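You operate a simulated robot arm through the tools that you are given. There is no shell and no other tool.

You are at the controls of a simulated robot arm. One attempt, no reset.

## Task
Letter done: flap down under the brass weight, pen capped, tin shut.
Fine: fold the yellow envelope's flap, then set the weight on it; cap on the purple pen, lid on the yellow tin.

The check looks at the end state, three seconds after you hand in, the way a careful person would. Anything else that was tipped, shoved, dropped, spilled or broken makes it a failure. A push-on lid holds only when it is set on centred and level and pressed home; a screw cap is set on level and turned clockwise until tight. Flat cloth is picked up by pressing the open fingertips on it (5 to 10 N) and closing them slowly along it; thin cloth reads only 2 to 8 mm in the jaws.

## Robot
A 7-joint arm with a two-finger parallel gripper, fixed in place. Base frame: the origin is on the floor under the middle of its stand, x ahead of it, y to its left, z up; the work surface is at about z = 0.77. Lengths are in m, angles in degrees, forces in N, time in s.
It reaches about 1.479 m from its shoulder. Its first joint turns from -166.0 to 166.0 degrees. Payload 4.4 kg.
The tool frame sits at the grasp point between the pads (the TCP): z along the fingers, y along the line on which they close. The tips reach 0.023 m beyond it. The gripper opens to 0.094 m. The fingers are 0.038 m wide and 0.01 m thick; the gripper's body (0.054 by 0.096 m) begins 0.039 m behind the TCP.
Orientation is that of the tool frame in the base frame, as a unit quaternion [x, y, z, w]. With the fingers straight down and closing along the base's y, the tool's x points along the base's -x, its y along +y and its z along -z.

## Interface
- The arm moves only by the tool nudge_tool. Its argument "steps" is a list of rows, each a list of 3 entries, a list of its own where there are three numbers: the shift along the tool's x, y, z in units of 300 mm (1.0 is 300 mm), then the turn, a rotation vector about the tool's x, y, z in units of 120 degrees (1.0 is 120 degrees), then the opening in per cent of the stroke, from 0 (shut) to 100 (fully open). In form: [[[dx, dy, dz], [ax, ay, az], grip], ...]. A call has 1 to 20 rows; each row is the pose to reach, as a shift and turn from the pose commanded when the call began, along the tool's axes at that moment. A call with a number of a shift or a turn outside -1 to 1 is refused whole. A row lasts 0.2 s, in which the tool goes at most 0.05 m and 8.6 degrees; a call with a longer step from one row to the next is refused whole, and so is a gripper value outside its range. A pose out of reach is approached as far as the arm can. The call stops where the force on the tool passes 40 N (or 10 N more than at its start, if that is more) or the arm is blocked; 0.2 s more then pass. Each finger travels about 0.072 m/s and halts on what it meets, pressing with about 20 N; the grip force reading is that of the motor and also rises with nothing between the fingers. The clock runs only during rows and for 0.2 s after the last one: add rows that repeat a pose to give the fingers time. The reply holds the time, the measured pose of the TCP, the force on the tool along the base axes, the opening and the grip force, in the units named above and with some noise, with the torque about the TCP (base axes, N m) and any sound that the robot's microphone picked up.
- Cameras (640 x 400 px; columns grow to the right, rows downward): "scene" is fixed at [0.0504, 0.6491, 1.3277]; the picture's right is [-0.48, -0.88, 0.00], its down [-0.37, 0.21, -0.91] and it looks along [0.79, -0.44, -0.43] (base axes); focal length 308 px, centre (320, 200). "wrist" rides on the gripper at [0.086, 0.016, -0.075] in the tool frame; the picture's right is [-0.18, 0.98, 0.00], its down [-0.58, -0.11, -0.81] and it looks along [-0.79, -0.15, 0.59] (tool axes); focal length 243 px, centre (320, 200).
- snapshot(camera): a new picture of that camera. No time passes.
- probe_pixels(camera, pixels): for up to 12 pixels [column, row] of the newest picture of that camera ("zoom" is the newest enlarged one), the place [x, y, z] in the base frame of the surface seen there, good to about 0.002 m. No time passes.
- close_up(camera, box): a new picture of the part [left, top, right, bottom] of that camera's present view, enlarged. No time passes.
- close_job(): hands the job in; it is judged then, once.

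Leave the gripper open and the arm clear of the work at the hand-in unless told otherwise.

The tools are called as a command line: name --argument value ..., lists and objects as JSON in quotes. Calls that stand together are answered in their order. nudge_tool: Moves the arm, as the interface text tells. Its arguments: {"type":"object","properties":{"steps":{"type":"array","items":{"type":"array"}}},"required":["steps"]} The other tools are called the same way: snapshot (camera) takes a picture; probe_pixels (camera, pixels) gives the place of the surface under pixels of a picture; close_up (camera, box) takes an enlarged picture of a part of a camera's view; close_job () hands the job in.

At the start:

```text
t: 0.0
position: [0.6152, 0.4845, 1.2152]
orientation: [0.0, 1.0, 0.0, -0.001]
ft_force: [-0.2, -0.3, -0.9]
wrist_torque: [-0.01, 0.02, 0.0]
opening: 0.094
finger_force: 0.0
```

scene: 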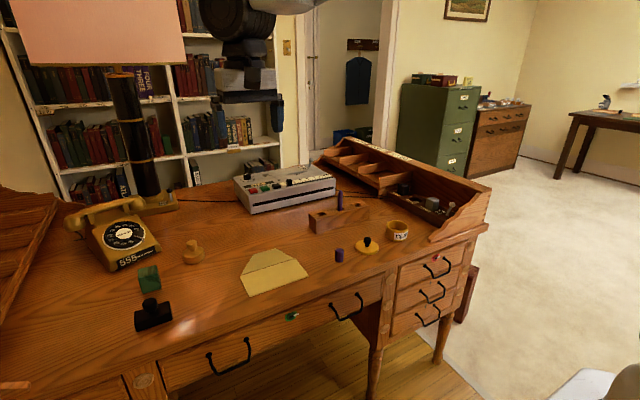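
wrist: 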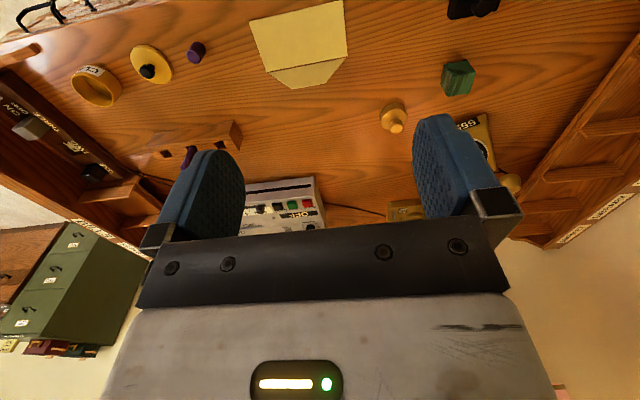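

I see the envelope near scene (272,272), the brass weight at (193,252), a purple cap at (339,255), the lid at (368,245), the tin at (397,230) and the pen in a wooden block at (338,212). I'll take enlarged pictures of these first.

close_up --camera "scene" --box '[220, 180, 430, 311]'

close_up --camera "wrist" --box '[60, 0, 480, 200]'

```text
3.05 times, centred on (325, 246) of scene
```

zoom: 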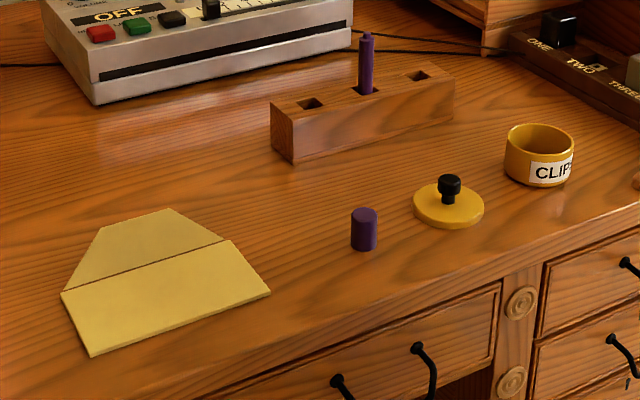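

```text
1.52 times, centred on (270, 100) of wrist
```

zoom: 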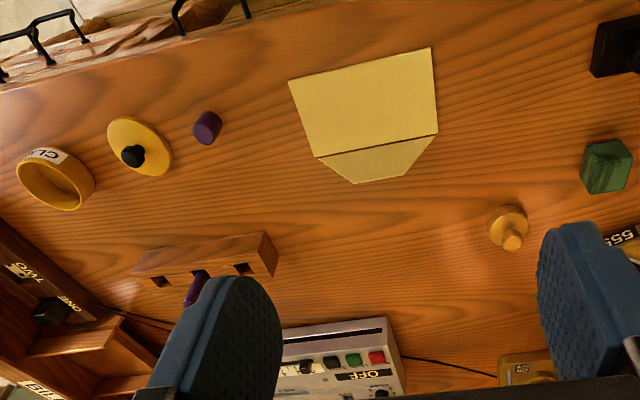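

The flap is open and lies flat on the far side of the envelope. Next I measure the envelope's corners and crease, the weight, cap, lid, tin and pen.

probe_pixels --camera "scene" --pixels '[[241, 275], [294, 260], [307, 273], [250, 295], [275, 249], [254, 254], [268, 266], [275, 281], [257, 265]]'

close_up --camera "scene" --box '[300, 180, 420, 255]'

close_up --camera "scene" --box '[230, 235, 326, 295]'

close_up --camera "scene" --box '[100, 220, 228, 300]'

```text
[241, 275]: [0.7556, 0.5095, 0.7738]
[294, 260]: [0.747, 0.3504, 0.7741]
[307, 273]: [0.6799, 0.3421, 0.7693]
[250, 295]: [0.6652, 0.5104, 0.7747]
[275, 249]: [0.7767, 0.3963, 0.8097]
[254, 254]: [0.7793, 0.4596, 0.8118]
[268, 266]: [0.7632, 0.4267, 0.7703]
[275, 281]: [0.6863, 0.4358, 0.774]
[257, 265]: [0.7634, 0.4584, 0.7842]
```

```text
5.33 times, centred on (360, 218) of scene
```

zoom: 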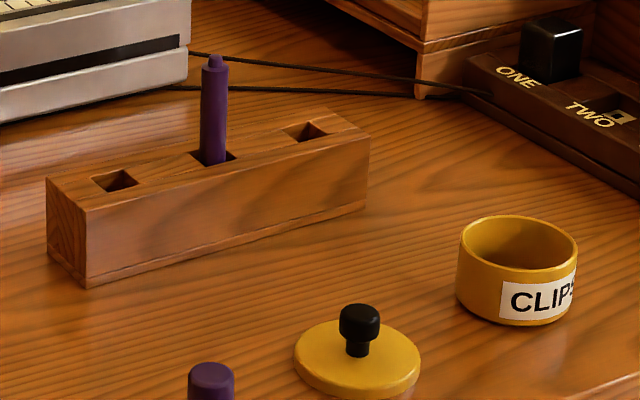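

```text
6.67 times, centred on (278, 265) of scene
```

zoom: 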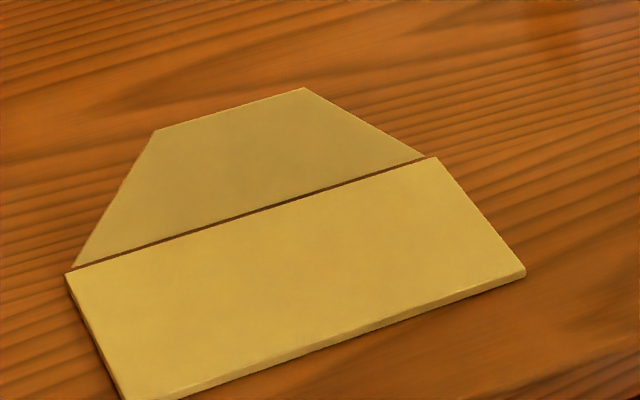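

```text
5.00 times, centred on (164, 260) of scene
```

zoom: 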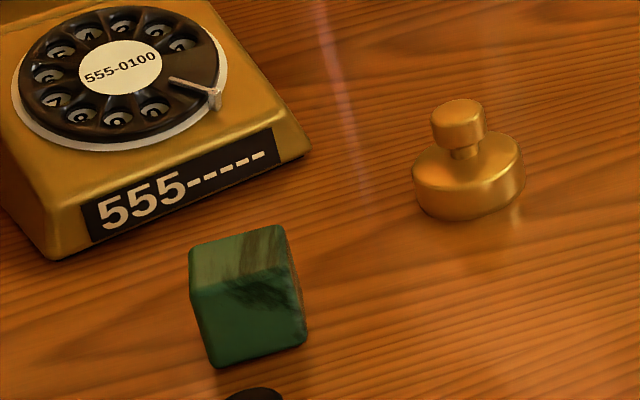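

The flap stands up at an angle: its outer edge reads z≈0.81 at x≈0.778, and the crease is at x≈0.755. Now I probe the weight, lid, tin, cap and pen.

snapshot --camera "scene"

probe_pixels --camera "scene" --pixels '[[192, 243], [193, 261], [203, 255], [339, 250], [339, 259], [367, 240], [358, 248], [377, 248], [368, 253], [340, 193], [340, 206]]'

close_up --camera "scene" --box '[326, 215, 422, 275]'

```text
taken
```

scene: 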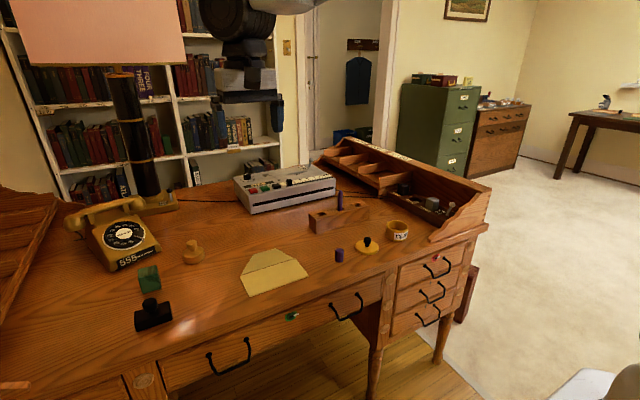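

```text
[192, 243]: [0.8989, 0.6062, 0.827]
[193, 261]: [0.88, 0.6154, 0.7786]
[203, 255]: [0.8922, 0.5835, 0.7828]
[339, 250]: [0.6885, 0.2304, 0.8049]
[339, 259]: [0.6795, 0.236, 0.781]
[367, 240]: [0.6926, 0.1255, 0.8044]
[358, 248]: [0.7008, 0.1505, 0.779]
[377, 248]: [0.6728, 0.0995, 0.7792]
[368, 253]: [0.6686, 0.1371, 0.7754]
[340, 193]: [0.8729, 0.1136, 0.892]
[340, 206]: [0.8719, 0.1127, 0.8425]
```

```text
6.67 times, centred on (374, 245) of scene
```

zoom: 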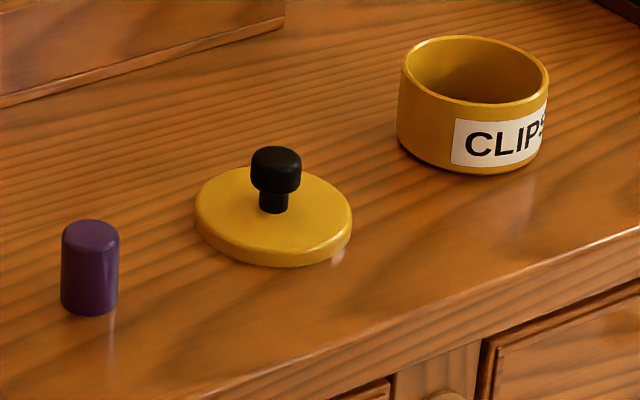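

The cap looks closed-end up. I use this enlarged picture for finer positions: cap top rim, lid rim and knob, and tin rim.

probe_pixels --camera "zoom" --pixels '[[91, 232], [68, 232], [114, 232], [91, 305], [276, 156], [256, 165], [298, 165], [200, 205], [350, 215], [275, 260], [240, 180]]'

probe_pixels --camera "zoom" --pixels '[[404, 68], [547, 75], [475, 38], [475, 101], [475, 80], [475, 170], [410, 120], [274, 205], [430, 90]]'

```text
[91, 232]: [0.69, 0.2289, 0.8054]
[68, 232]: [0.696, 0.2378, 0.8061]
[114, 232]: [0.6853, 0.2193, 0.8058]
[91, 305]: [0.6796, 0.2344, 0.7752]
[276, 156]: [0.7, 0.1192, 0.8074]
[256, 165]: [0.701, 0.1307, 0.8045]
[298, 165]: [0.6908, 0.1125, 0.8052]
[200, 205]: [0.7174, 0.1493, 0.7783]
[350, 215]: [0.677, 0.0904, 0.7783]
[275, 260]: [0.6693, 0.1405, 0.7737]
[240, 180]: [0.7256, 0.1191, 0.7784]
```

```text
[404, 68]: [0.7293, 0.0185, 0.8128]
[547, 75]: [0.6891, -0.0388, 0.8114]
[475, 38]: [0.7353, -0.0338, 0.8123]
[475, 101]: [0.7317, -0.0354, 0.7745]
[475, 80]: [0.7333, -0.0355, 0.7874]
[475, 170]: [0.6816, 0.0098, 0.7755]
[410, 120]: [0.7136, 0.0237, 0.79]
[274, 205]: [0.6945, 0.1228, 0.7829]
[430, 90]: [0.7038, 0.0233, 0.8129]
```

Readings: cap centre is about (0.689, 0.229) with its top at z 0.806. The lid is about (0.697, 0.120). The tin is about (0.709, -0.010) with its rim at 0.8125. I'll do the pen cap first, so I move above the cap, keep the fingers open and take a look.

nudge_tool --steps '[[[-0.0246, -0.0853, 0.09], [0, 0, 0], 100], [[-0.0492, -0.1706, 0.18], [0, 0, 0], 100], [[-0.0738, -0.2559, 0.27], [0, 0, 0], 100], [[-0.0984, -0.3412, 0.36], [0, 0, 0], 100], [[-0.123, -0.4265, 0.45], [0, 0, 0], 100], [[-0.1476, -0.5118, 0.54], [0, 0, 0], 100], [[-0.1722, -0.5971, 0.63], [0, 0, 0], 100], [[-0.1968, -0.6824, 0.72], [0, 0, 0], 100], [[-0.2214, -0.7677, 0.81], [0, 0, 0], 100], [[-0.246, -0.853, 0.9], [0, 0, 0], 100], [[-0.246, -0.853, 0.9], [0, 0, 0], 100]]'

snapshot --camera "wrist"

close_up --camera "scene" --box '[308, 180, 372, 220]'

```text
t: 2.4
position: [0.6875, 0.2283, 0.9448]
orientation: [0.0, 1.0, 0.001, 0.0]
ft_force: [-0.4, -0.2, 0.3]
wrist_torque: [-0.02, 0.0, 0.01]
opening: 0.094
finger_force: 0.0
```

```text
taken
```

wrist: 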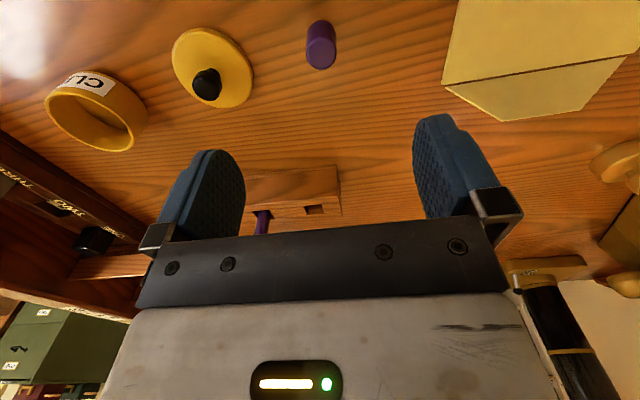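

```text
10.00 times, centred on (340, 200) of scene
```

zoom: 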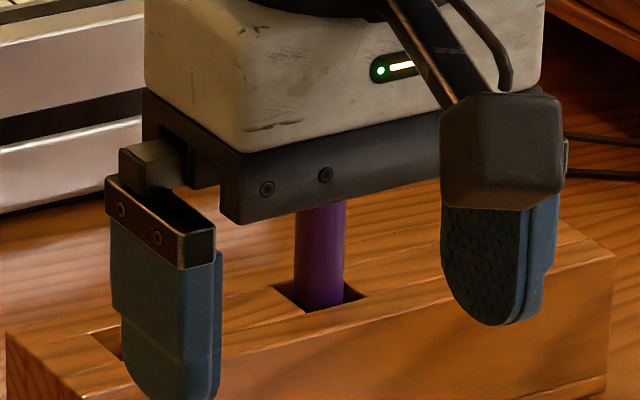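

The wrist view shows the cap at (321,45). I probe its outline, and the lid and tin as well, for better centres.

probe_pixels --camera "wrist" --pixels '[[321, 58], [308, 55], [334, 55], [321, 66], [205, 80], [212, 65], [175, 60], [252, 85], [225, 32], [215, 108]]'

close_up --camera "wrist" --box '[20, 10, 360, 222]'

```text
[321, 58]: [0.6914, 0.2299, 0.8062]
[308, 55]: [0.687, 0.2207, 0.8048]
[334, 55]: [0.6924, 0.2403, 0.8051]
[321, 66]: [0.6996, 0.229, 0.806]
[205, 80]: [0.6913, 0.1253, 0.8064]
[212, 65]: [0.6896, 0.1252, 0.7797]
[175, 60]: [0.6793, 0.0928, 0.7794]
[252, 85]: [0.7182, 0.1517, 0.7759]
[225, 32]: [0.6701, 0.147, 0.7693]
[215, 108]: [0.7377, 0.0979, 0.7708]
```

```text
1.88 times, centred on (190, 116) of wrist
```

zoom: 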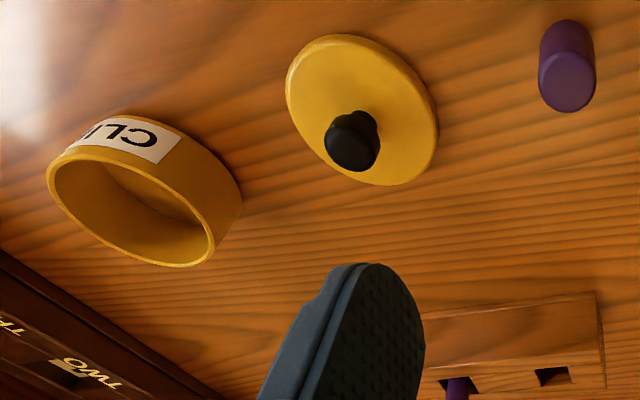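

The cap centre reads (0.6895, 0.2295), almost directly under the tool. I'll descend to TCP z≈0.801, which puts the tips at about 0.778, and close on the cap.

nudge_tool --steps '[[[-0.002, 0.003, 0.12], [0, 0, 0], 100], [[-0.002, 0.003, 0.24], [0, 0, 0], 100], [[-0.002, 0.003, 0.36], [0, 0, 0], 100], [[-0.002, 0.003, 0.44], [0, 0, 0], 100], [[-0.002, 0.003, 0.48], [0, 0, 0], 100], [[-0.002, 0.003, 0.48], [0, 0, 0], 70], [[-0.002, 0.003, 0.48], [0, 0, 0], 45], [[-0.002, 0.003, 0.48], [0, 0, 0], 30], [[-0.002, 0.003, 0.48], [0, 0, 0], 15], [[-0.002, 0.003, 0.48], [0, 0, 0], 10], [[-0.002, 0.003, 0.48], [0, 0, 0], 10], [[-0.002, 0.003, 0.48], [0, 0, 0], 10]]'

snapshot --camera "wrist"

snapshot --camera "scene"

```text
t: 5.0
position: [0.6887, 0.2305, 0.8001]
orientation: [0.001, 1.0, -0.001, 0.0]
ft_force: [0.1, -0.1, -0.6]
wrist_torque: [-0.02, 0.0, -0.02]
opening: 0.0244
finger_force: 19.9
```

```text
taken
```

wrist: 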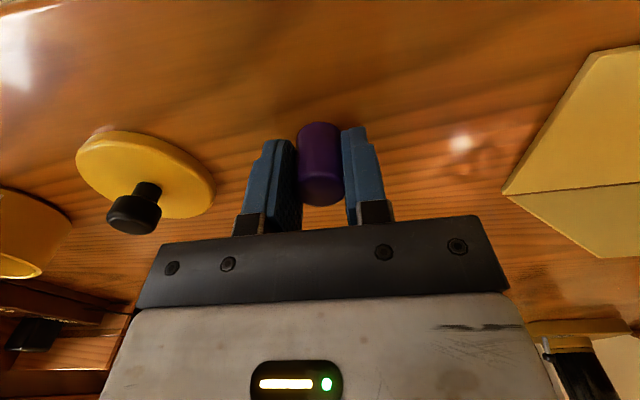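

```text
taken
```

scene: 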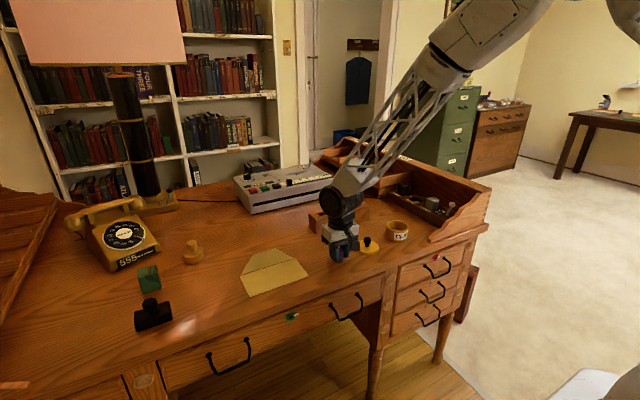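

The cap is held: opening 0.0244, motor force 19.9 N. I'll lift it straight up and shift to the side of the pen, so both cameras can see the pen.

nudge_tool --steps '[[[0, 0, -0.05], [0, 0, 0], 10], [[0, 0, -0.15], [0, 0, 0], 10], [[0, 0, -0.3], [0, 0, 0], 10], [[0, 0, -0.45], [0, 0, 0], 10], [[0, 0, -0.6], [0, 0, 0], 10], [[0, 0, -0.7], [0, 0, 0], 10], [[-0.05, -0.14, -0.7], [0, 0, 0], 10], [[-0.1, -0.28, -0.7], [0, 0, 0], 10], [[-0.15, -0.42, -0.7], [0, 0, 0], 10], [[-0.2, -0.56, -0.7], [0, 0, 0], 10], [[-0.2, -0.66, -0.7], [0, 0, 0], 10], [[-0.2, -0.66, -0.7], [0, 0, 0], 10]]'

snapshot --camera "wrist"

snapshot --camera "scene"

close_up --camera "scene" --box '[308, 185, 372, 225]'

```text
t: 7.6
position: [0.75, 0.0308, 1.0098]
orientation: [0.0, 1.0, -0.001, 0.0]
ft_force: [0.6, -0.4, -0.6]
wrist_torque: [-0.04, -0.02, 0.01]
opening: 0.0241
finger_force: 20.0
```

```text
taken
```

wrist: 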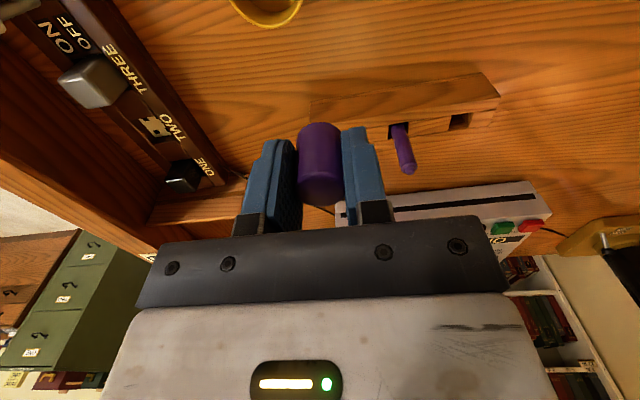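

```text
taken
```

scene: 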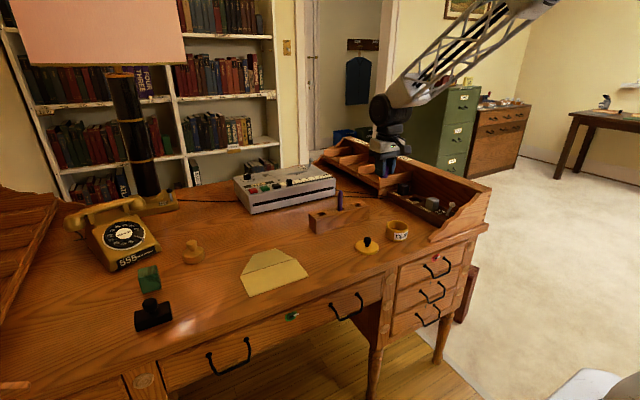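

```text
10.00 times, centred on (340, 205) of scene
```

zoom: 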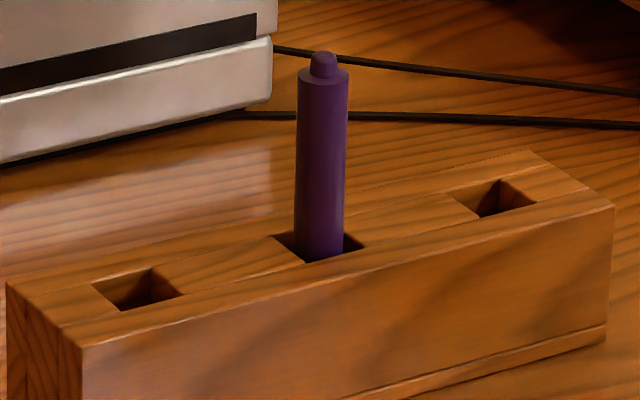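

The pen stands tip-up in the middle hole, looks upright from here, and has a narrow tip. I probe its shaft, tip and the block top.

probe_pixels --camera "zoom" --pixels '[[322, 85], [322, 110], [320, 180], [318, 245], [300, 110], [344, 110], [322, 58], [323, 66], [400, 215], [240, 258], [360, 243], [282, 236]]'

close_up --camera "wrist" --box '[360, 90, 456, 190]'

```text
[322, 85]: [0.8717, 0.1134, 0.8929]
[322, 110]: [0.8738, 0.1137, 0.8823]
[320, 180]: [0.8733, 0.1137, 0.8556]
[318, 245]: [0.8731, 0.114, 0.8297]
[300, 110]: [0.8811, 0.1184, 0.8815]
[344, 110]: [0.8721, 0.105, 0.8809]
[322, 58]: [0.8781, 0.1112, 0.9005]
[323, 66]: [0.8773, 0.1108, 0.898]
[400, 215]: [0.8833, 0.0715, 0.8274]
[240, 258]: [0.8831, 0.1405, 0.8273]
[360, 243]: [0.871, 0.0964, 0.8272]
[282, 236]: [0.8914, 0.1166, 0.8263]
```

```text
4.00 times, centred on (408, 140) of wrist
```

zoom: 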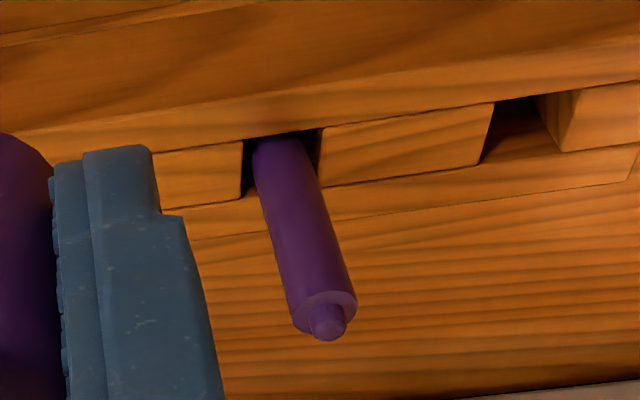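

From the scene camera the pen axis is about (0.879, 0.110), shaft diameter about 0.016, tip top at 0.90, block top at 0.827. I cross-check from the wrist view.

probe_pixels --camera "zoom" --pixels '[[328, 325], [310, 302], [290, 290], [354, 290], [322, 280], [300, 220], [278, 160], [262, 180], [306, 165], [328, 315], [340, 318], [320, 296]]'

```text
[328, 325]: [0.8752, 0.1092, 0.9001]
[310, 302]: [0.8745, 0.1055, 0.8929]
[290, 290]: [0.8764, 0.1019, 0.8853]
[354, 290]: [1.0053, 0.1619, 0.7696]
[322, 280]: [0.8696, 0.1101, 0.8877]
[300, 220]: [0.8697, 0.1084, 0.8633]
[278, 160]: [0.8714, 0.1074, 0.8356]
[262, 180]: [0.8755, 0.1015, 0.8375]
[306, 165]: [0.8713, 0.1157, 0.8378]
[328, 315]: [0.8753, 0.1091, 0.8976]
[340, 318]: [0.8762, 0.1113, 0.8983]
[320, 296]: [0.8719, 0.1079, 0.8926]
```

The wrist view puts the pen axis at about (0.8785, 0.110), which agrees. Now I check where the cap sits in the jaws relative to the TCP, using its bottom end at about (320,125) and its top at (321,198).

probe_pixels --camera "wrist" --pixels '[[320, 126], [320, 150], [320, 175], [321, 190], [321, 200], [303, 185], [340, 185], [302, 150], [340, 150]]'

close_up --camera "wrist" --box '[260, 100, 390, 220]'

```text
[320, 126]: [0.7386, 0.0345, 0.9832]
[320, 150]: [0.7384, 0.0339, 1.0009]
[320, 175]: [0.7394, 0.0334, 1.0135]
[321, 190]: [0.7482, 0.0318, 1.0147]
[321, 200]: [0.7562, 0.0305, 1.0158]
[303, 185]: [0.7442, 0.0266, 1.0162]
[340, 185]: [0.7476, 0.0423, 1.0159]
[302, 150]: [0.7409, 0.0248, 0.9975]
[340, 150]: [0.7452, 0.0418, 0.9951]
```

```text
3.33 times, centred on (325, 160) of wrist
```

zoom: 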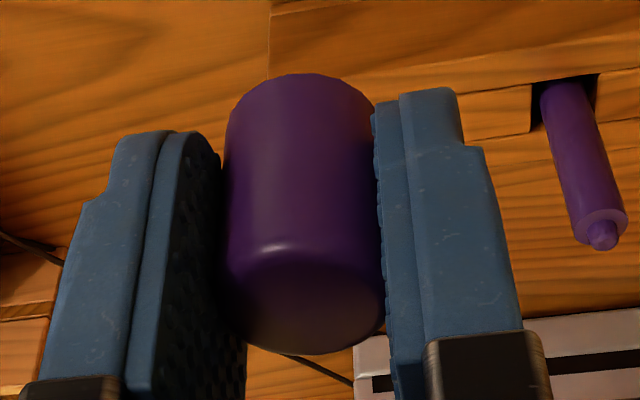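

The cap sits centred on the TCP, with its bottom about 0.029 below it. I'll move over the pen axis at height, come down to TCP z≈0.945 (cap bottom about 0.916, above the 0.9005 tip) and check the alignment.

nudge_tool --steps '[[[-0.1, 0.06, 0], [0, 0, 0], 10], [[-0.2, 0.12, 0], [0, 0, 0], 10], [[-0.3, 0.18, 0], [0, 0, 0], 10], [[-0.4, 0.24, 0], [0, 0, 0], 10], [[-0.43, 0.261, 0], [0, 0, 0], 10], [[-0.43, 0.261, 0.1], [0, 0, 0], 10], [[-0.43, 0.261, 0.2], [0, 0, 0], 10], [[-0.43, 0.261, 0.22], [0, 0, 0], 10], [[-0.43, 0.261, 0.22], [0, 0, 0], 10]]'

close_up --camera "scene" --box '[300, 175, 380, 225]'

close_up --camera "wrist" --box '[240, 70, 400, 220]'

```text
t: 9.6
position: [0.8808, 0.1107, 0.9449]
orientation: [0.0, 1.0, 0.0, 0.001]
ft_force: [-0.1, -1.2, -0.3]
wrist_torque: [-0.01, 0.02, 0.01]
opening: 0.0241
finger_force: 20.1
```

```text
8.00 times, centred on (340, 200) of scene
```

zoom: 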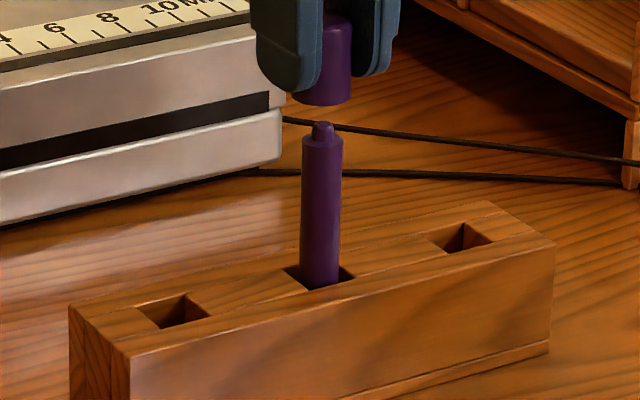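

```text
2.67 times, centred on (320, 145) of wrist
```

zoom: 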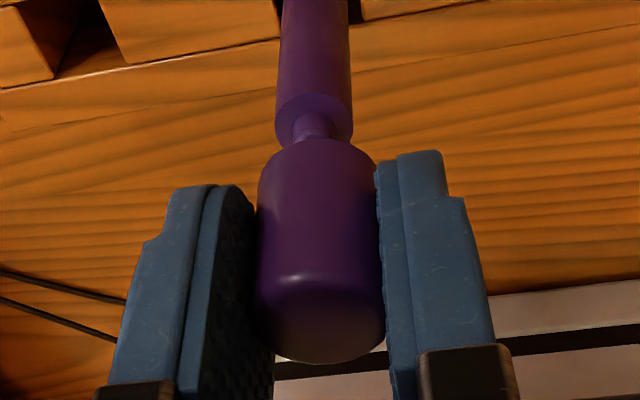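

In both views the cap and pen line up sideways: scene zoom has the cap at about 322 and the pen at 322, wrist zoom has 316 against 314. I compare the front surfaces for the fore-aft offset.

probe_pixels --camera "zoom" --pixels '[[316, 160], [316, 180], [316, 220], [314, 20], [314, 50], [314, 80], [314, 128], [316, 260], [265, 220], [372, 220], [283, 60], [345, 60]]'

snapshot --camera "scene"

probe_pixels --camera "scene" --pixels '[[340, 185], [340, 186], [340, 195], [340, 200], [340, 205], [341, 180], [340, 187]]'

```text
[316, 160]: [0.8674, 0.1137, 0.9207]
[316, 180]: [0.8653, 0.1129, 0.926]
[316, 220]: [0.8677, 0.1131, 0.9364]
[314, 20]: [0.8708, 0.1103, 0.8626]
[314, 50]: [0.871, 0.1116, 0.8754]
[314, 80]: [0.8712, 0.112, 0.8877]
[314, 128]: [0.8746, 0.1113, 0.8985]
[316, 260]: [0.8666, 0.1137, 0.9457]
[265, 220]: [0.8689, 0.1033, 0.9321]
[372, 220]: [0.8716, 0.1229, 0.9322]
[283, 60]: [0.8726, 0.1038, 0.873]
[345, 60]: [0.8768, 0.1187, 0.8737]
```

```text
taken
```

scene: 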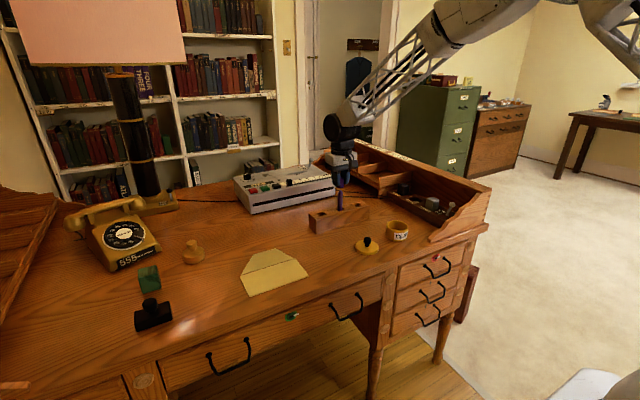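

```text
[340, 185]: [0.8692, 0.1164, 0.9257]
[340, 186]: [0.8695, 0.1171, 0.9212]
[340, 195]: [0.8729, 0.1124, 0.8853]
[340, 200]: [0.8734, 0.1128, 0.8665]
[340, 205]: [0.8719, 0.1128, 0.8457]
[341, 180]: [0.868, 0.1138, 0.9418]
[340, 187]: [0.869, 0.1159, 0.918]
```

The pen looks about 1 mm to -y of the cap axis, so I correct by a fraction of a millimetre and lower slowly past the pen's shoulder, watching the force.

nudge_tool --steps '[[[-0.002, -0.003, 0], [0, 0, 0], 10], [[-0.002, -0.003, 0.02], [0, 0, 0], 10], [[-0.002, -0.003, 0.04], [0, 0, 0], 10], [[-0.002, -0.003, 0.06], [0, 0, 0], 10], [[-0.002, -0.003, 0.08], [0, 0, 0], 10], [[-0.002, -0.003, 0.1], [0, 0, 0], 10], [[-0.002, -0.003, 0.1], [0, 0, 0], 10]]'

close_up --camera "scene" --box '[300, 175, 380, 225]'

close_up --camera "wrist" --box '[240, 70, 400, 220]'

```text
t: 11.2
position: [0.8807, 0.1081, 0.9179]
orientation: [0.001, 1.0, 0.0, 0.001]
ft_force: [0.3, 3.2, 29.2]
wrist_torque: [0.4, -0.11, -0.03]
opening: 0.0244
finger_force: 20.0
heard: snap
```

```text
8.00 times, centred on (340, 200) of scene
```

zoom: 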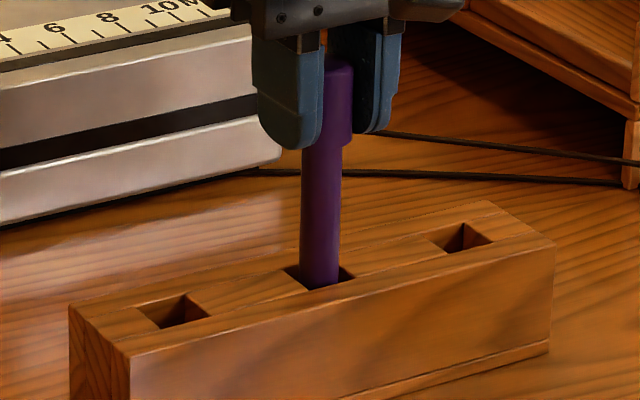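

```text
2.67 times, centred on (320, 145) of wrist
```

zoom: 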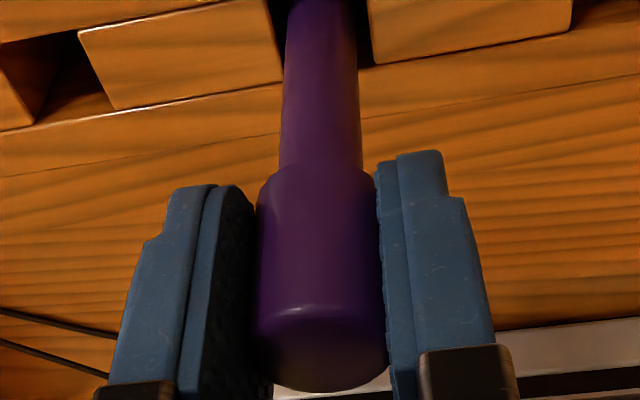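

I heard a snap and the force rose to 29 N. The cap also slid up a few millimetres between the fingers, which suggests it bottomed out on the pen. I check the heights before letting go.

probe_pixels --camera "zoom" --pixels '[[318, 150], [318, 160], [318, 172], [318, 180], [318, 220], [318, 300], [318, 330], [318, 360], [320, 60]]'

nudge_tool --steps '[[[0, 0, -0.006], [0, 0, 0], 10], [[0, 0, -0.006], [0, 0, 0], 10]]'

```text
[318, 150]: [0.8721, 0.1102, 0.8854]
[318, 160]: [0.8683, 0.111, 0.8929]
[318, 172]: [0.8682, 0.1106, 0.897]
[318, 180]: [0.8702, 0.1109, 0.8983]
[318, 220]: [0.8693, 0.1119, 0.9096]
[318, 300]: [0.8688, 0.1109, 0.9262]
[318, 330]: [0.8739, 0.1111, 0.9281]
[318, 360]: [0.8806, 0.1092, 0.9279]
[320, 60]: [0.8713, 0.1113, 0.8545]
```

```text
t: 11.8
position: [0.8806, 0.1098, 0.9164]
orientation: [0.0, 1.0, 0.0, 0.001]
ft_force: [2.5, 3.0, 26.9]
wrist_torque: [0.38, -0.41, -0.01]
opening: 0.0239
finger_force: 19.6
```

The cap's bottom reads about 0.892 and its top 0.928. I need to know whether it latched or is only sitting on the shoulder, so I'll ease up a little with the cap still held and watch for a pull.

nudge_tool --steps '[[[0, 0, -0.004], [0, 0, 0], 10], [[0, 0, -0.008], [0, 0, 0], 10], [[0, 0, -0.008], [0, 0, 0], 10]]'

```text
t: 12.6
position: [0.8788, 0.1077, 0.9168]
orientation: [0.0, 1.0, 0.001, -0.001]
ft_force: [0.4, 0.7, 1.2]
wrist_torque: [0.13, -0.03, 0.0]
opening: 0.0241
finger_force: 19.4
```

The push has relaxed to 1.2 N. I ease up 3 mm more to see whether the pen resists.

nudge_tool --steps '[[[0, 0, -0.004], [0, 0, 0], 10], [[0, 0, -0.008], [0, 0, 0], 10], [[0, 0, -0.01], [0, 0, 0], 10]]'

close_up --camera "scene" --box '[300, 175, 380, 225]'

close_up --camera "wrist" --box '[240, 70, 400, 220]'

```text
t: 13.4
position: [0.8795, 0.108, 0.9206]
orientation: [0.0, 1.0, 0.0, 0.0]
ft_force: [0.4, -0.5, -0.2]
wrist_torque: [0.01, 0.0, -0.02]
opening: 0.0243
finger_force: 19.8
```

```text
8.00 times, centred on (340, 200) of scene
```

zoom: 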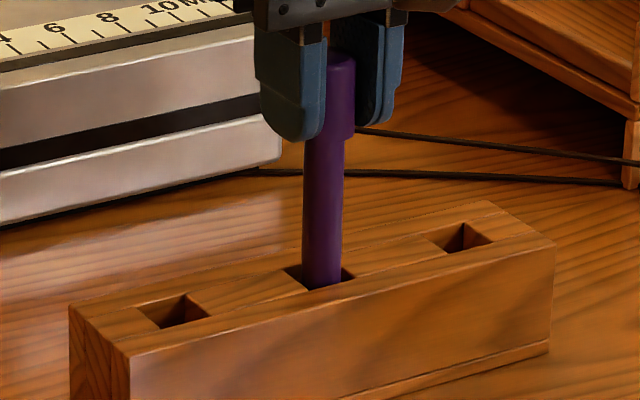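

```text
2.67 times, centred on (320, 145) of wrist
```

zoom: 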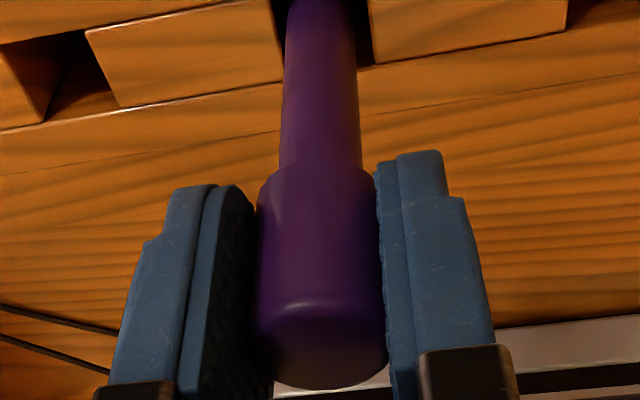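

There is almost no force. Either the pen came up with the cap, meaning it latched, or the cap is lifting off. I raise 12 mm more and look for the bare tip.

nudge_tool --steps '[[[0, 0, -0.02], [0, 0, 0], 10], [[0, 0, -0.04], [0, 0, 0], 10], [[0, 0, -0.04], [0, 0, 0], 10]]'

close_up --camera "scene" --box '[300, 175, 380, 225]'

close_up --camera "wrist" --box '[240, 70, 400, 220]'

```text
t: 14.2
position: [0.8784, 0.1097, 0.9334]
orientation: [0.0, 1.0, 0.0, 0.0]
ft_force: [-0.2, -0.7, -0.3]
wrist_torque: [0.02, 0.02, 0.0]
opening: 0.0245
finger_force: 20.1
```

```text
8.00 times, centred on (340, 200) of scene
```

zoom: 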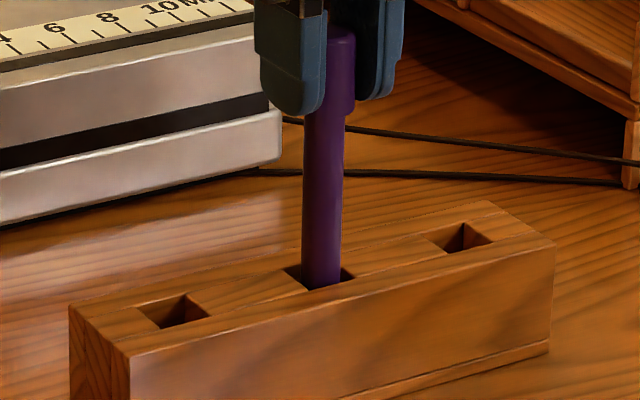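

```text
2.67 times, centred on (320, 145) of wrist
```

zoom: 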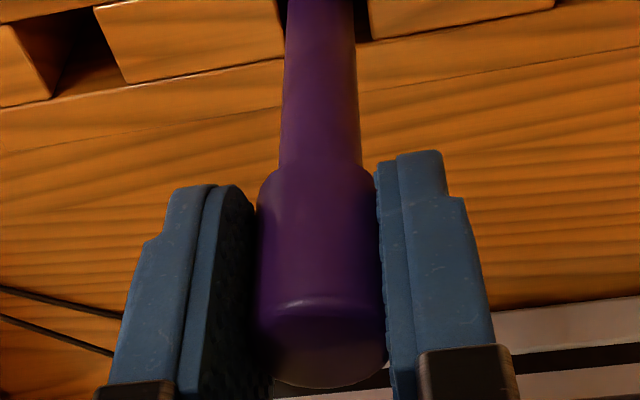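

The pen rises with the cap and no bare tip shows, so the cap has latched. I lower the pen back to the bottom of its hole, press lightly to confirm, then release.

nudge_tool --steps '[[[0, 0, 0.02], [0, 0, 0], 10], [[0, 0, 0.04], [0, 0, 0], 10], [[0, 0, 0.05], [0, 0, 0], 10], [[0, 0, 0.058], [0, 0, 0], 10], [[0, 0, 0.064], [0, 0, 0], 10], [[0, 0, 0.064], [0, 0, 0], 10]]'

```text
t: 15.6
position: [0.8803, 0.1092, 0.9163]
orientation: [-0.001, 1.0, 0.0, 0.002]
ft_force: [0.7, -1.1, 32.0]
wrist_torque: [-0.11, -0.17, -0.02]
opening: 0.024
finger_force: 20.3
```

It reads 32 N of push with no further travel, so the cap is home and the pen is bottomed. I relax the push, open the fingers and rise straight up.

nudge_tool --steps '[[[0, 0, -0.006], [0, 0, 0], 10], [[0, 0, -0.01], [0, 0, 0], 10], [[0, 0, -0.01], [0, 0, 0], 25], [[0, 0, -0.01], [0, 0, 0], 35], [[0, 0, -0.01], [0, 0, 0], 50], [[0, 0, -0.01], [0, 0, 0], 60], [[0, 0, -0.01], [0, 0, 0], 60], [[0, 0, -0.1], [0, 0, 0], 60], [[0, 0, -0.2], [0, 0, 0], 60], [[0, 0, -0.3], [0, 0, 0], 60], [[0, 0, -0.3], [0, 0, 0], 60]]'

close_up --camera "scene" --box '[300, 175, 380, 225]'

snapshot --camera "wrist"

```text
t: 18.0
position: [0.8795, 0.1086, 1.0056]
orientation: [0.0, 1.0, 0.0, 0.0]
ft_force: [-0.1, -0.5, 0.2]
wrist_torque: [0.01, 0.0, -0.02]
opening: 0.0566
finger_force: 0.0
```

```text
8.00 times, centred on (340, 200) of scene
```

zoom: 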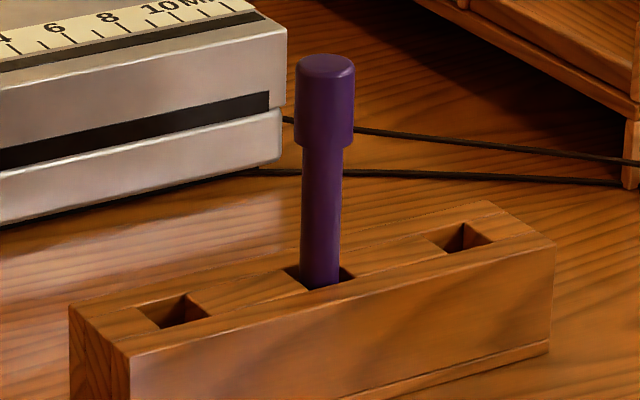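

```text
taken
```

wrist: 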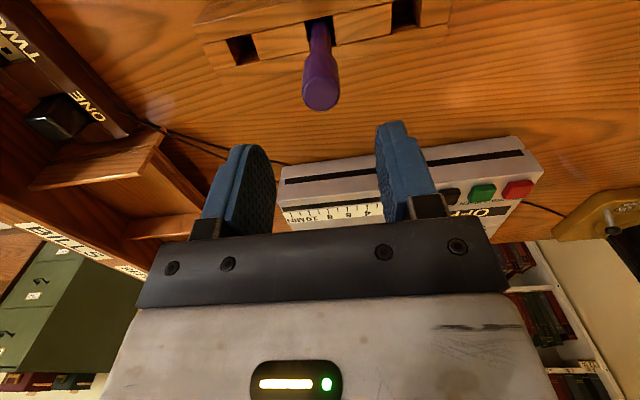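

The pen is capped and upright. Next is the lid. I move at height to above it at about (0.695, 0.120), lower to TCP z≈0.93 and look.

nudge_tool --steps '[[[0.15, 0.01, 0], [0, 0, 0], 60], [[0.3, 0.02, 0], [0, 0, 0], 60], [[0.45, 0.03, 0], [0, 0, 0], 60], [[0.6, 0.037, 0], [0, 0, 0], 60], [[0.613, 0.037, 0.12], [0, 0, 0], 60], [[0.613, 0.037, 0.25], [0, 0, 0], 60], [[0.613, 0.037, 0.25], [0, 0, 0], 60]]'

snapshot --camera "wrist"

close_up --camera "wrist" --box '[120, 0, 440, 200]'

```text
t: 19.6
position: [0.696, 0.1212, 0.9304]
orientation: [0.0, 1.0, 0.0, 0.0]
ft_force: [-0.2, 0.0, -0.3]
wrist_torque: [-0.03, 0.02, 0.03]
opening: 0.0563
finger_force: 0.0
```

```text
taken
```

wrist: 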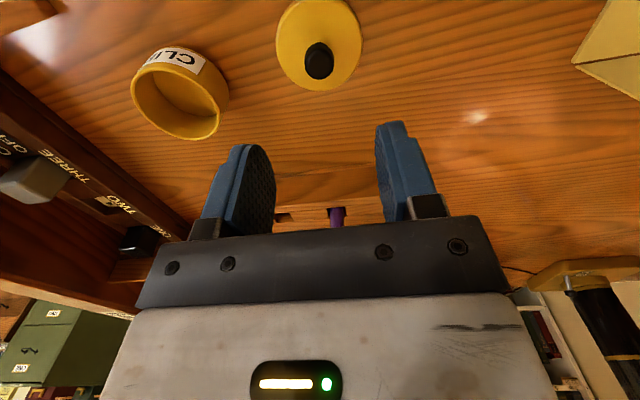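

```text
2.00 times, centred on (280, 100) of wrist
```

zoom: 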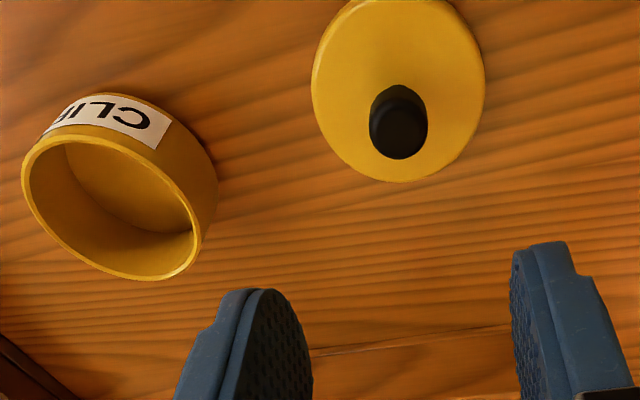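

The lid knob is at wrist (319,61) and the tin opening at about (178,103). I probe the knob edges and lid edges, then the tin rim.

probe_pixels --camera "zoom" --pixels '[[398, 135], [373, 125], [424, 125], [398, 153], [398, 100], [320, 90], [478, 60], [400, 172], [316, 100], [480, 105], [355, 165], [450, 160]]'

probe_pixels --camera "zoom" --pixels '[[24, 180], [60, 250], [110, 274], [160, 272], [190, 240], [192, 205], [150, 155], [100, 136], [50, 140], [30, 200], [120, 220], [100, 200]]'

```text
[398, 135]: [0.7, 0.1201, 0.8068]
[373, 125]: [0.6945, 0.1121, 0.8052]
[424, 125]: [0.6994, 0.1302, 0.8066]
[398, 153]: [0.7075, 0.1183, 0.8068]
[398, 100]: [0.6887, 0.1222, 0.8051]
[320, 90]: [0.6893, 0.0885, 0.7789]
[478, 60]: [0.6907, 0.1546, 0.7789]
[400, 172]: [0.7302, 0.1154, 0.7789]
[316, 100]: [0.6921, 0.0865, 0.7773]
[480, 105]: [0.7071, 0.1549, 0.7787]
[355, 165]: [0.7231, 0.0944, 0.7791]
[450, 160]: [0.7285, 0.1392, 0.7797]
```

```text
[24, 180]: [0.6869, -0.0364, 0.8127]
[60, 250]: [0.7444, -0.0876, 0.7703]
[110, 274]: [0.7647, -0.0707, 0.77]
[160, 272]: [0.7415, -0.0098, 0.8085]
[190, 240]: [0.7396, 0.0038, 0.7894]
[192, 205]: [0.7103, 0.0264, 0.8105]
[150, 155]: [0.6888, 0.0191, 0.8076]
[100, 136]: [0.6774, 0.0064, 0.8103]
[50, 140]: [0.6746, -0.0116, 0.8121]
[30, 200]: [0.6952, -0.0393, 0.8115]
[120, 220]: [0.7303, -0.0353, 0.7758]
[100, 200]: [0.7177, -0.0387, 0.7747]
```

Lid and knob centre read (0.697, 0.1213), with the knob top at 0.807 and lid top at 0.7785. The tin centre fits (0.709, -0.0095) at radius 0.035 with the rim at 0.8125. I descend with the tips just above the lid top (TCP 0.804) and grip the knob.

nudge_tool --steps '[[[-0.0057, 0.0043, 0.12], [0, 0, 0], 60], [[-0.0057, 0.0043, 0.24], [0, 0, 0], 60], [[-0.0057, 0.0043, 0.34], [0, 0, 0], 60], [[-0.0057, 0.0043, 0.4], [0, 0, 0], 60], [[-0.0057, 0.0043, 0.42], [0, 0, 0], 60], [[-0.0057, 0.0043, 0.42], [0, 0, 0], 60], [[-0.0057, 0.0043, 0.42], [0, 0, 0], 40], [[-0.0057, 0.0043, 0.42], [0, 0, 0], 25], [[-0.0057, 0.0043, 0.42], [0, 0, 0], 10], [[-0.0057, 0.0043, 0.42], [0, 0, 0], 5], [[-0.0057, 0.0043, 0.42], [0, 0, 0], 5], [[-0.0057, 0.0043, 0.42], [0, 0, 0], 5]]'

close_up --camera "wrist" --box '[200, 70, 440, 220]'

close_up --camera "scene" --box '[326, 215, 422, 275]'

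```text
t: 22.2
position: [0.697, 0.1229, 0.8024]
orientation: [-0.001, 1.0, 0.0, 0.0]
ft_force: [0.2, 0.2, 0.1]
wrist_torque: [-0.05, -0.02, 0.03]
opening: 0.0229
finger_force: 20.5
```

```text
2.67 times, centred on (320, 145) of wrist
```

zoom: 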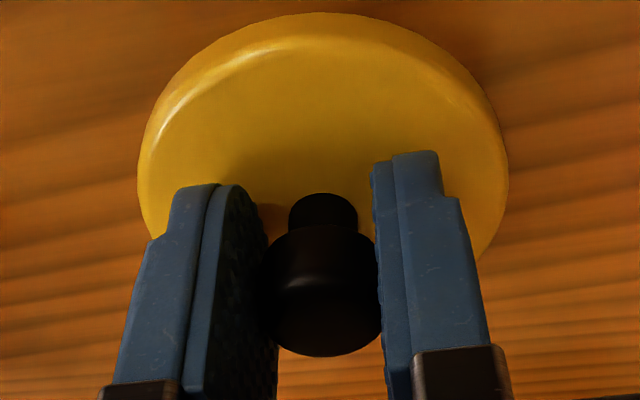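

```text
6.67 times, centred on (374, 245) of scene
```

zoom: 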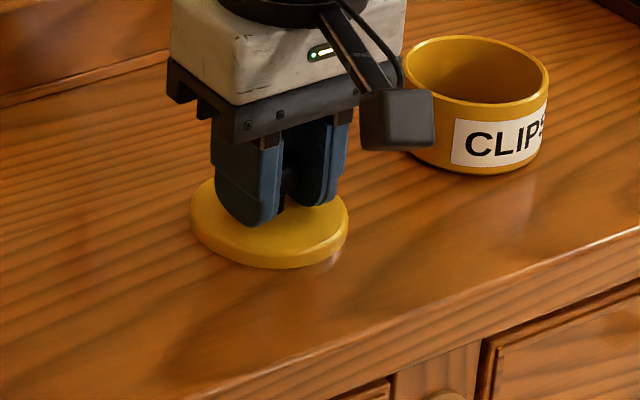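

The knob is held at opening 0.0229. I lift the lid 80 mm, check that it hangs level, and shift part of the way toward the tin.

nudge_tool --steps '[[[0, 0, -0.03], [0, 0, 0], 5], [[0, 0, -0.1], [0, 0, 0], 5], [[0, 0, -0.2], [0, 0, 0], 5], [[0, 0, -0.3], [0, 0, 0], 5], [[0, 0, -0.3], [0, 0, 0], 5]]'

close_up --camera "scene" --box '[326, 205, 422, 265]'

close_up --camera "wrist" --box '[160, 0, 480, 200]'

```text
t: 23.4
position: [0.696, 0.1214, 0.8962]
orientation: [0.0, 1.0, 0.0, 0.0]
ft_force: [-0.1, -0.2, 0.3]
wrist_torque: [0.01, -0.02, -0.04]
opening: 0.0228
finger_force: 19.7
```

```text
6.67 times, centred on (374, 235) of scene
```

zoom: 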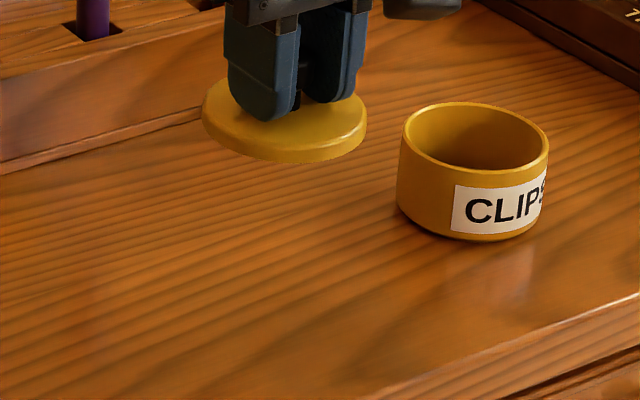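

```text
2.00 times, centred on (320, 100) of wrist
```

zoom: 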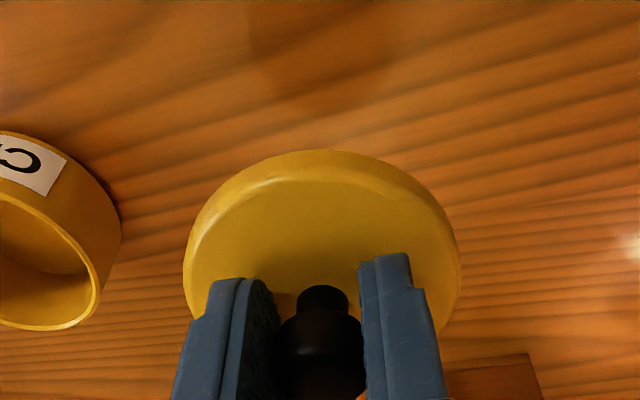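

The lid looks level. I check with probes on its top surface and rim.

probe_pixels --camera "zoom" --pixels '[[200, 250], [445, 250], [320, 180], [250, 200], [390, 200], [320, 260], [215, 270], [430, 270], [187, 265], [460, 265], [320, 165]]'

snapshot --camera "scene"

probe_pixels --camera "scene" --pixels '[[358, 222], [378, 222], [367, 226], [361, 225], [374, 225], [388, 222], [407, 225], [400, 229], [396, 220]]'

```text
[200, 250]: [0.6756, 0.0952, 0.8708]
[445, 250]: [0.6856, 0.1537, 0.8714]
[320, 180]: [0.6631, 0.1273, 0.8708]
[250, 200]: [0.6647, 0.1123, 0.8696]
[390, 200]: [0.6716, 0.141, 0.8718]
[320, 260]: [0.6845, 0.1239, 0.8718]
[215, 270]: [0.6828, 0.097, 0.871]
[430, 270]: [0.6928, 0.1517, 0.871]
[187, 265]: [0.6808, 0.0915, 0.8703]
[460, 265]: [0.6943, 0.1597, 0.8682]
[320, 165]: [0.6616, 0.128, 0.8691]
```

```text
taken
```

scene: 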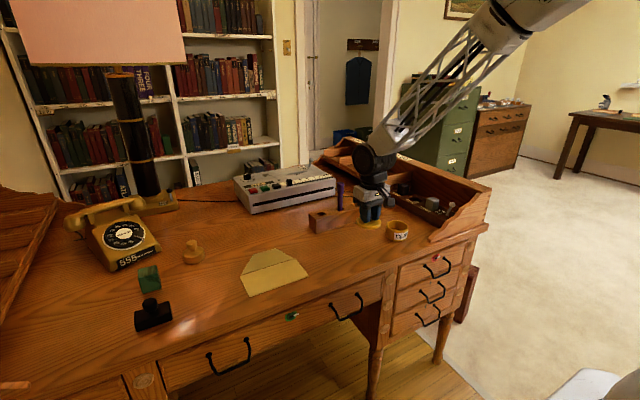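

```text
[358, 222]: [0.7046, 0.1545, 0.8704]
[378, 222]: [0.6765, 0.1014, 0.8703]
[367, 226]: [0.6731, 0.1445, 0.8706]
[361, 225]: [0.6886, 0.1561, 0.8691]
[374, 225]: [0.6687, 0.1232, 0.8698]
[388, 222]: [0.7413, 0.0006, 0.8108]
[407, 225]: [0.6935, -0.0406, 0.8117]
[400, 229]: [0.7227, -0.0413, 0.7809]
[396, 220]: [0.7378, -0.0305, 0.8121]
```

The lid is level, all points within 0.870–0.872, and centred on the TCP. I move over the tin at this height and then hover with the lid bottom about 13 mm above the rim.

nudge_tool --steps '[[[-0.01, -0.11, 0], [0, 0, 0], 5], [[-0.02, -0.22, 0], [0, 0, 0], 5], [[-0.03, -0.33, 0], [0, 0, 0], 5], [[-0.04, -0.438, 0], [0, 0, 0], 5], [[-0.04, -0.438, 0.06], [0, 0, 0], 5], [[-0.04, -0.438, 0.11], [0, 0, 0], 5], [[-0.04, -0.438, 0.11], [0, 0, 0], 5]]'

snapshot --camera "wrist"

close_up --camera "scene" --box '[356, 195, 436, 245]'

```text
t: 25.0
position: [0.7087, -0.0081, 0.8624]
orientation: [0.0, 1.0, 0.001, 0.0]
ft_force: [-0.2, 0.1, 0.3]
wrist_torque: [-0.03, 0.0, -0.06]
opening: 0.0229
finger_force: 19.8
```

```text
taken
```

wrist: 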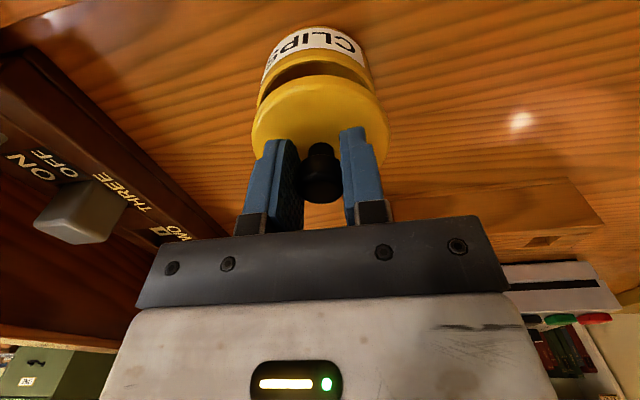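

```text
8.00 times, centred on (396, 220) of scene
```

zoom: 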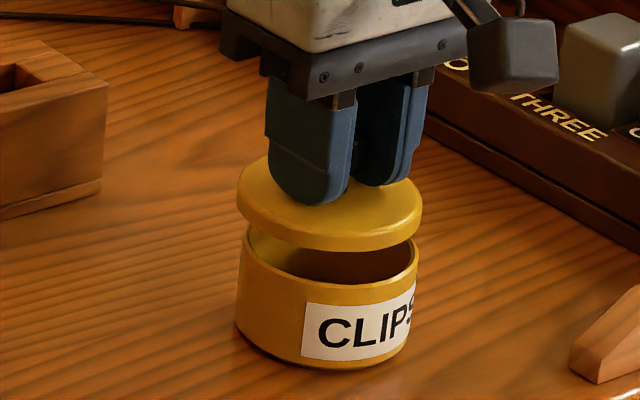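

The scene zoom shows lid edges at 237–422 and tin rim edges at 240–418, so both are centred near 329. I check with an enlarged wrist view and probes of both rims.

close_up --camera "wrist" --box '[220, 10, 428, 140]'

probe_pixels --camera "wrist" --pixels '[[80, 215], [100, 195], [120, 205], [40, 130], [320, 80], [262, 85], [369, 78], [259, 95], [372, 88], [300, 62], [340, 64], [280, 68]]'

```text
3.08 times, centred on (324, 75) of wrist
```

zoom: 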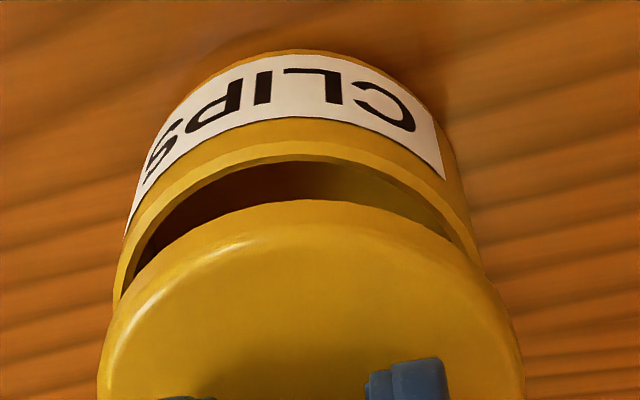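

```text
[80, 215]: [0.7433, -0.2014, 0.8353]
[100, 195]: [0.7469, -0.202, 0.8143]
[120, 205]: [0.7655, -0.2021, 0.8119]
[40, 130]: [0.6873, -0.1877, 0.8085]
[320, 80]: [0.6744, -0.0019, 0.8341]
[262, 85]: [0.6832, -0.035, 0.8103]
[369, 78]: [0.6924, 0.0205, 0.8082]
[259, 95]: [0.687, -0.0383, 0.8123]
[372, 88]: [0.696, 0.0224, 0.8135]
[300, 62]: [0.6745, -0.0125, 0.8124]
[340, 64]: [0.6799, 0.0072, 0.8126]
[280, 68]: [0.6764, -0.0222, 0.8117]
```

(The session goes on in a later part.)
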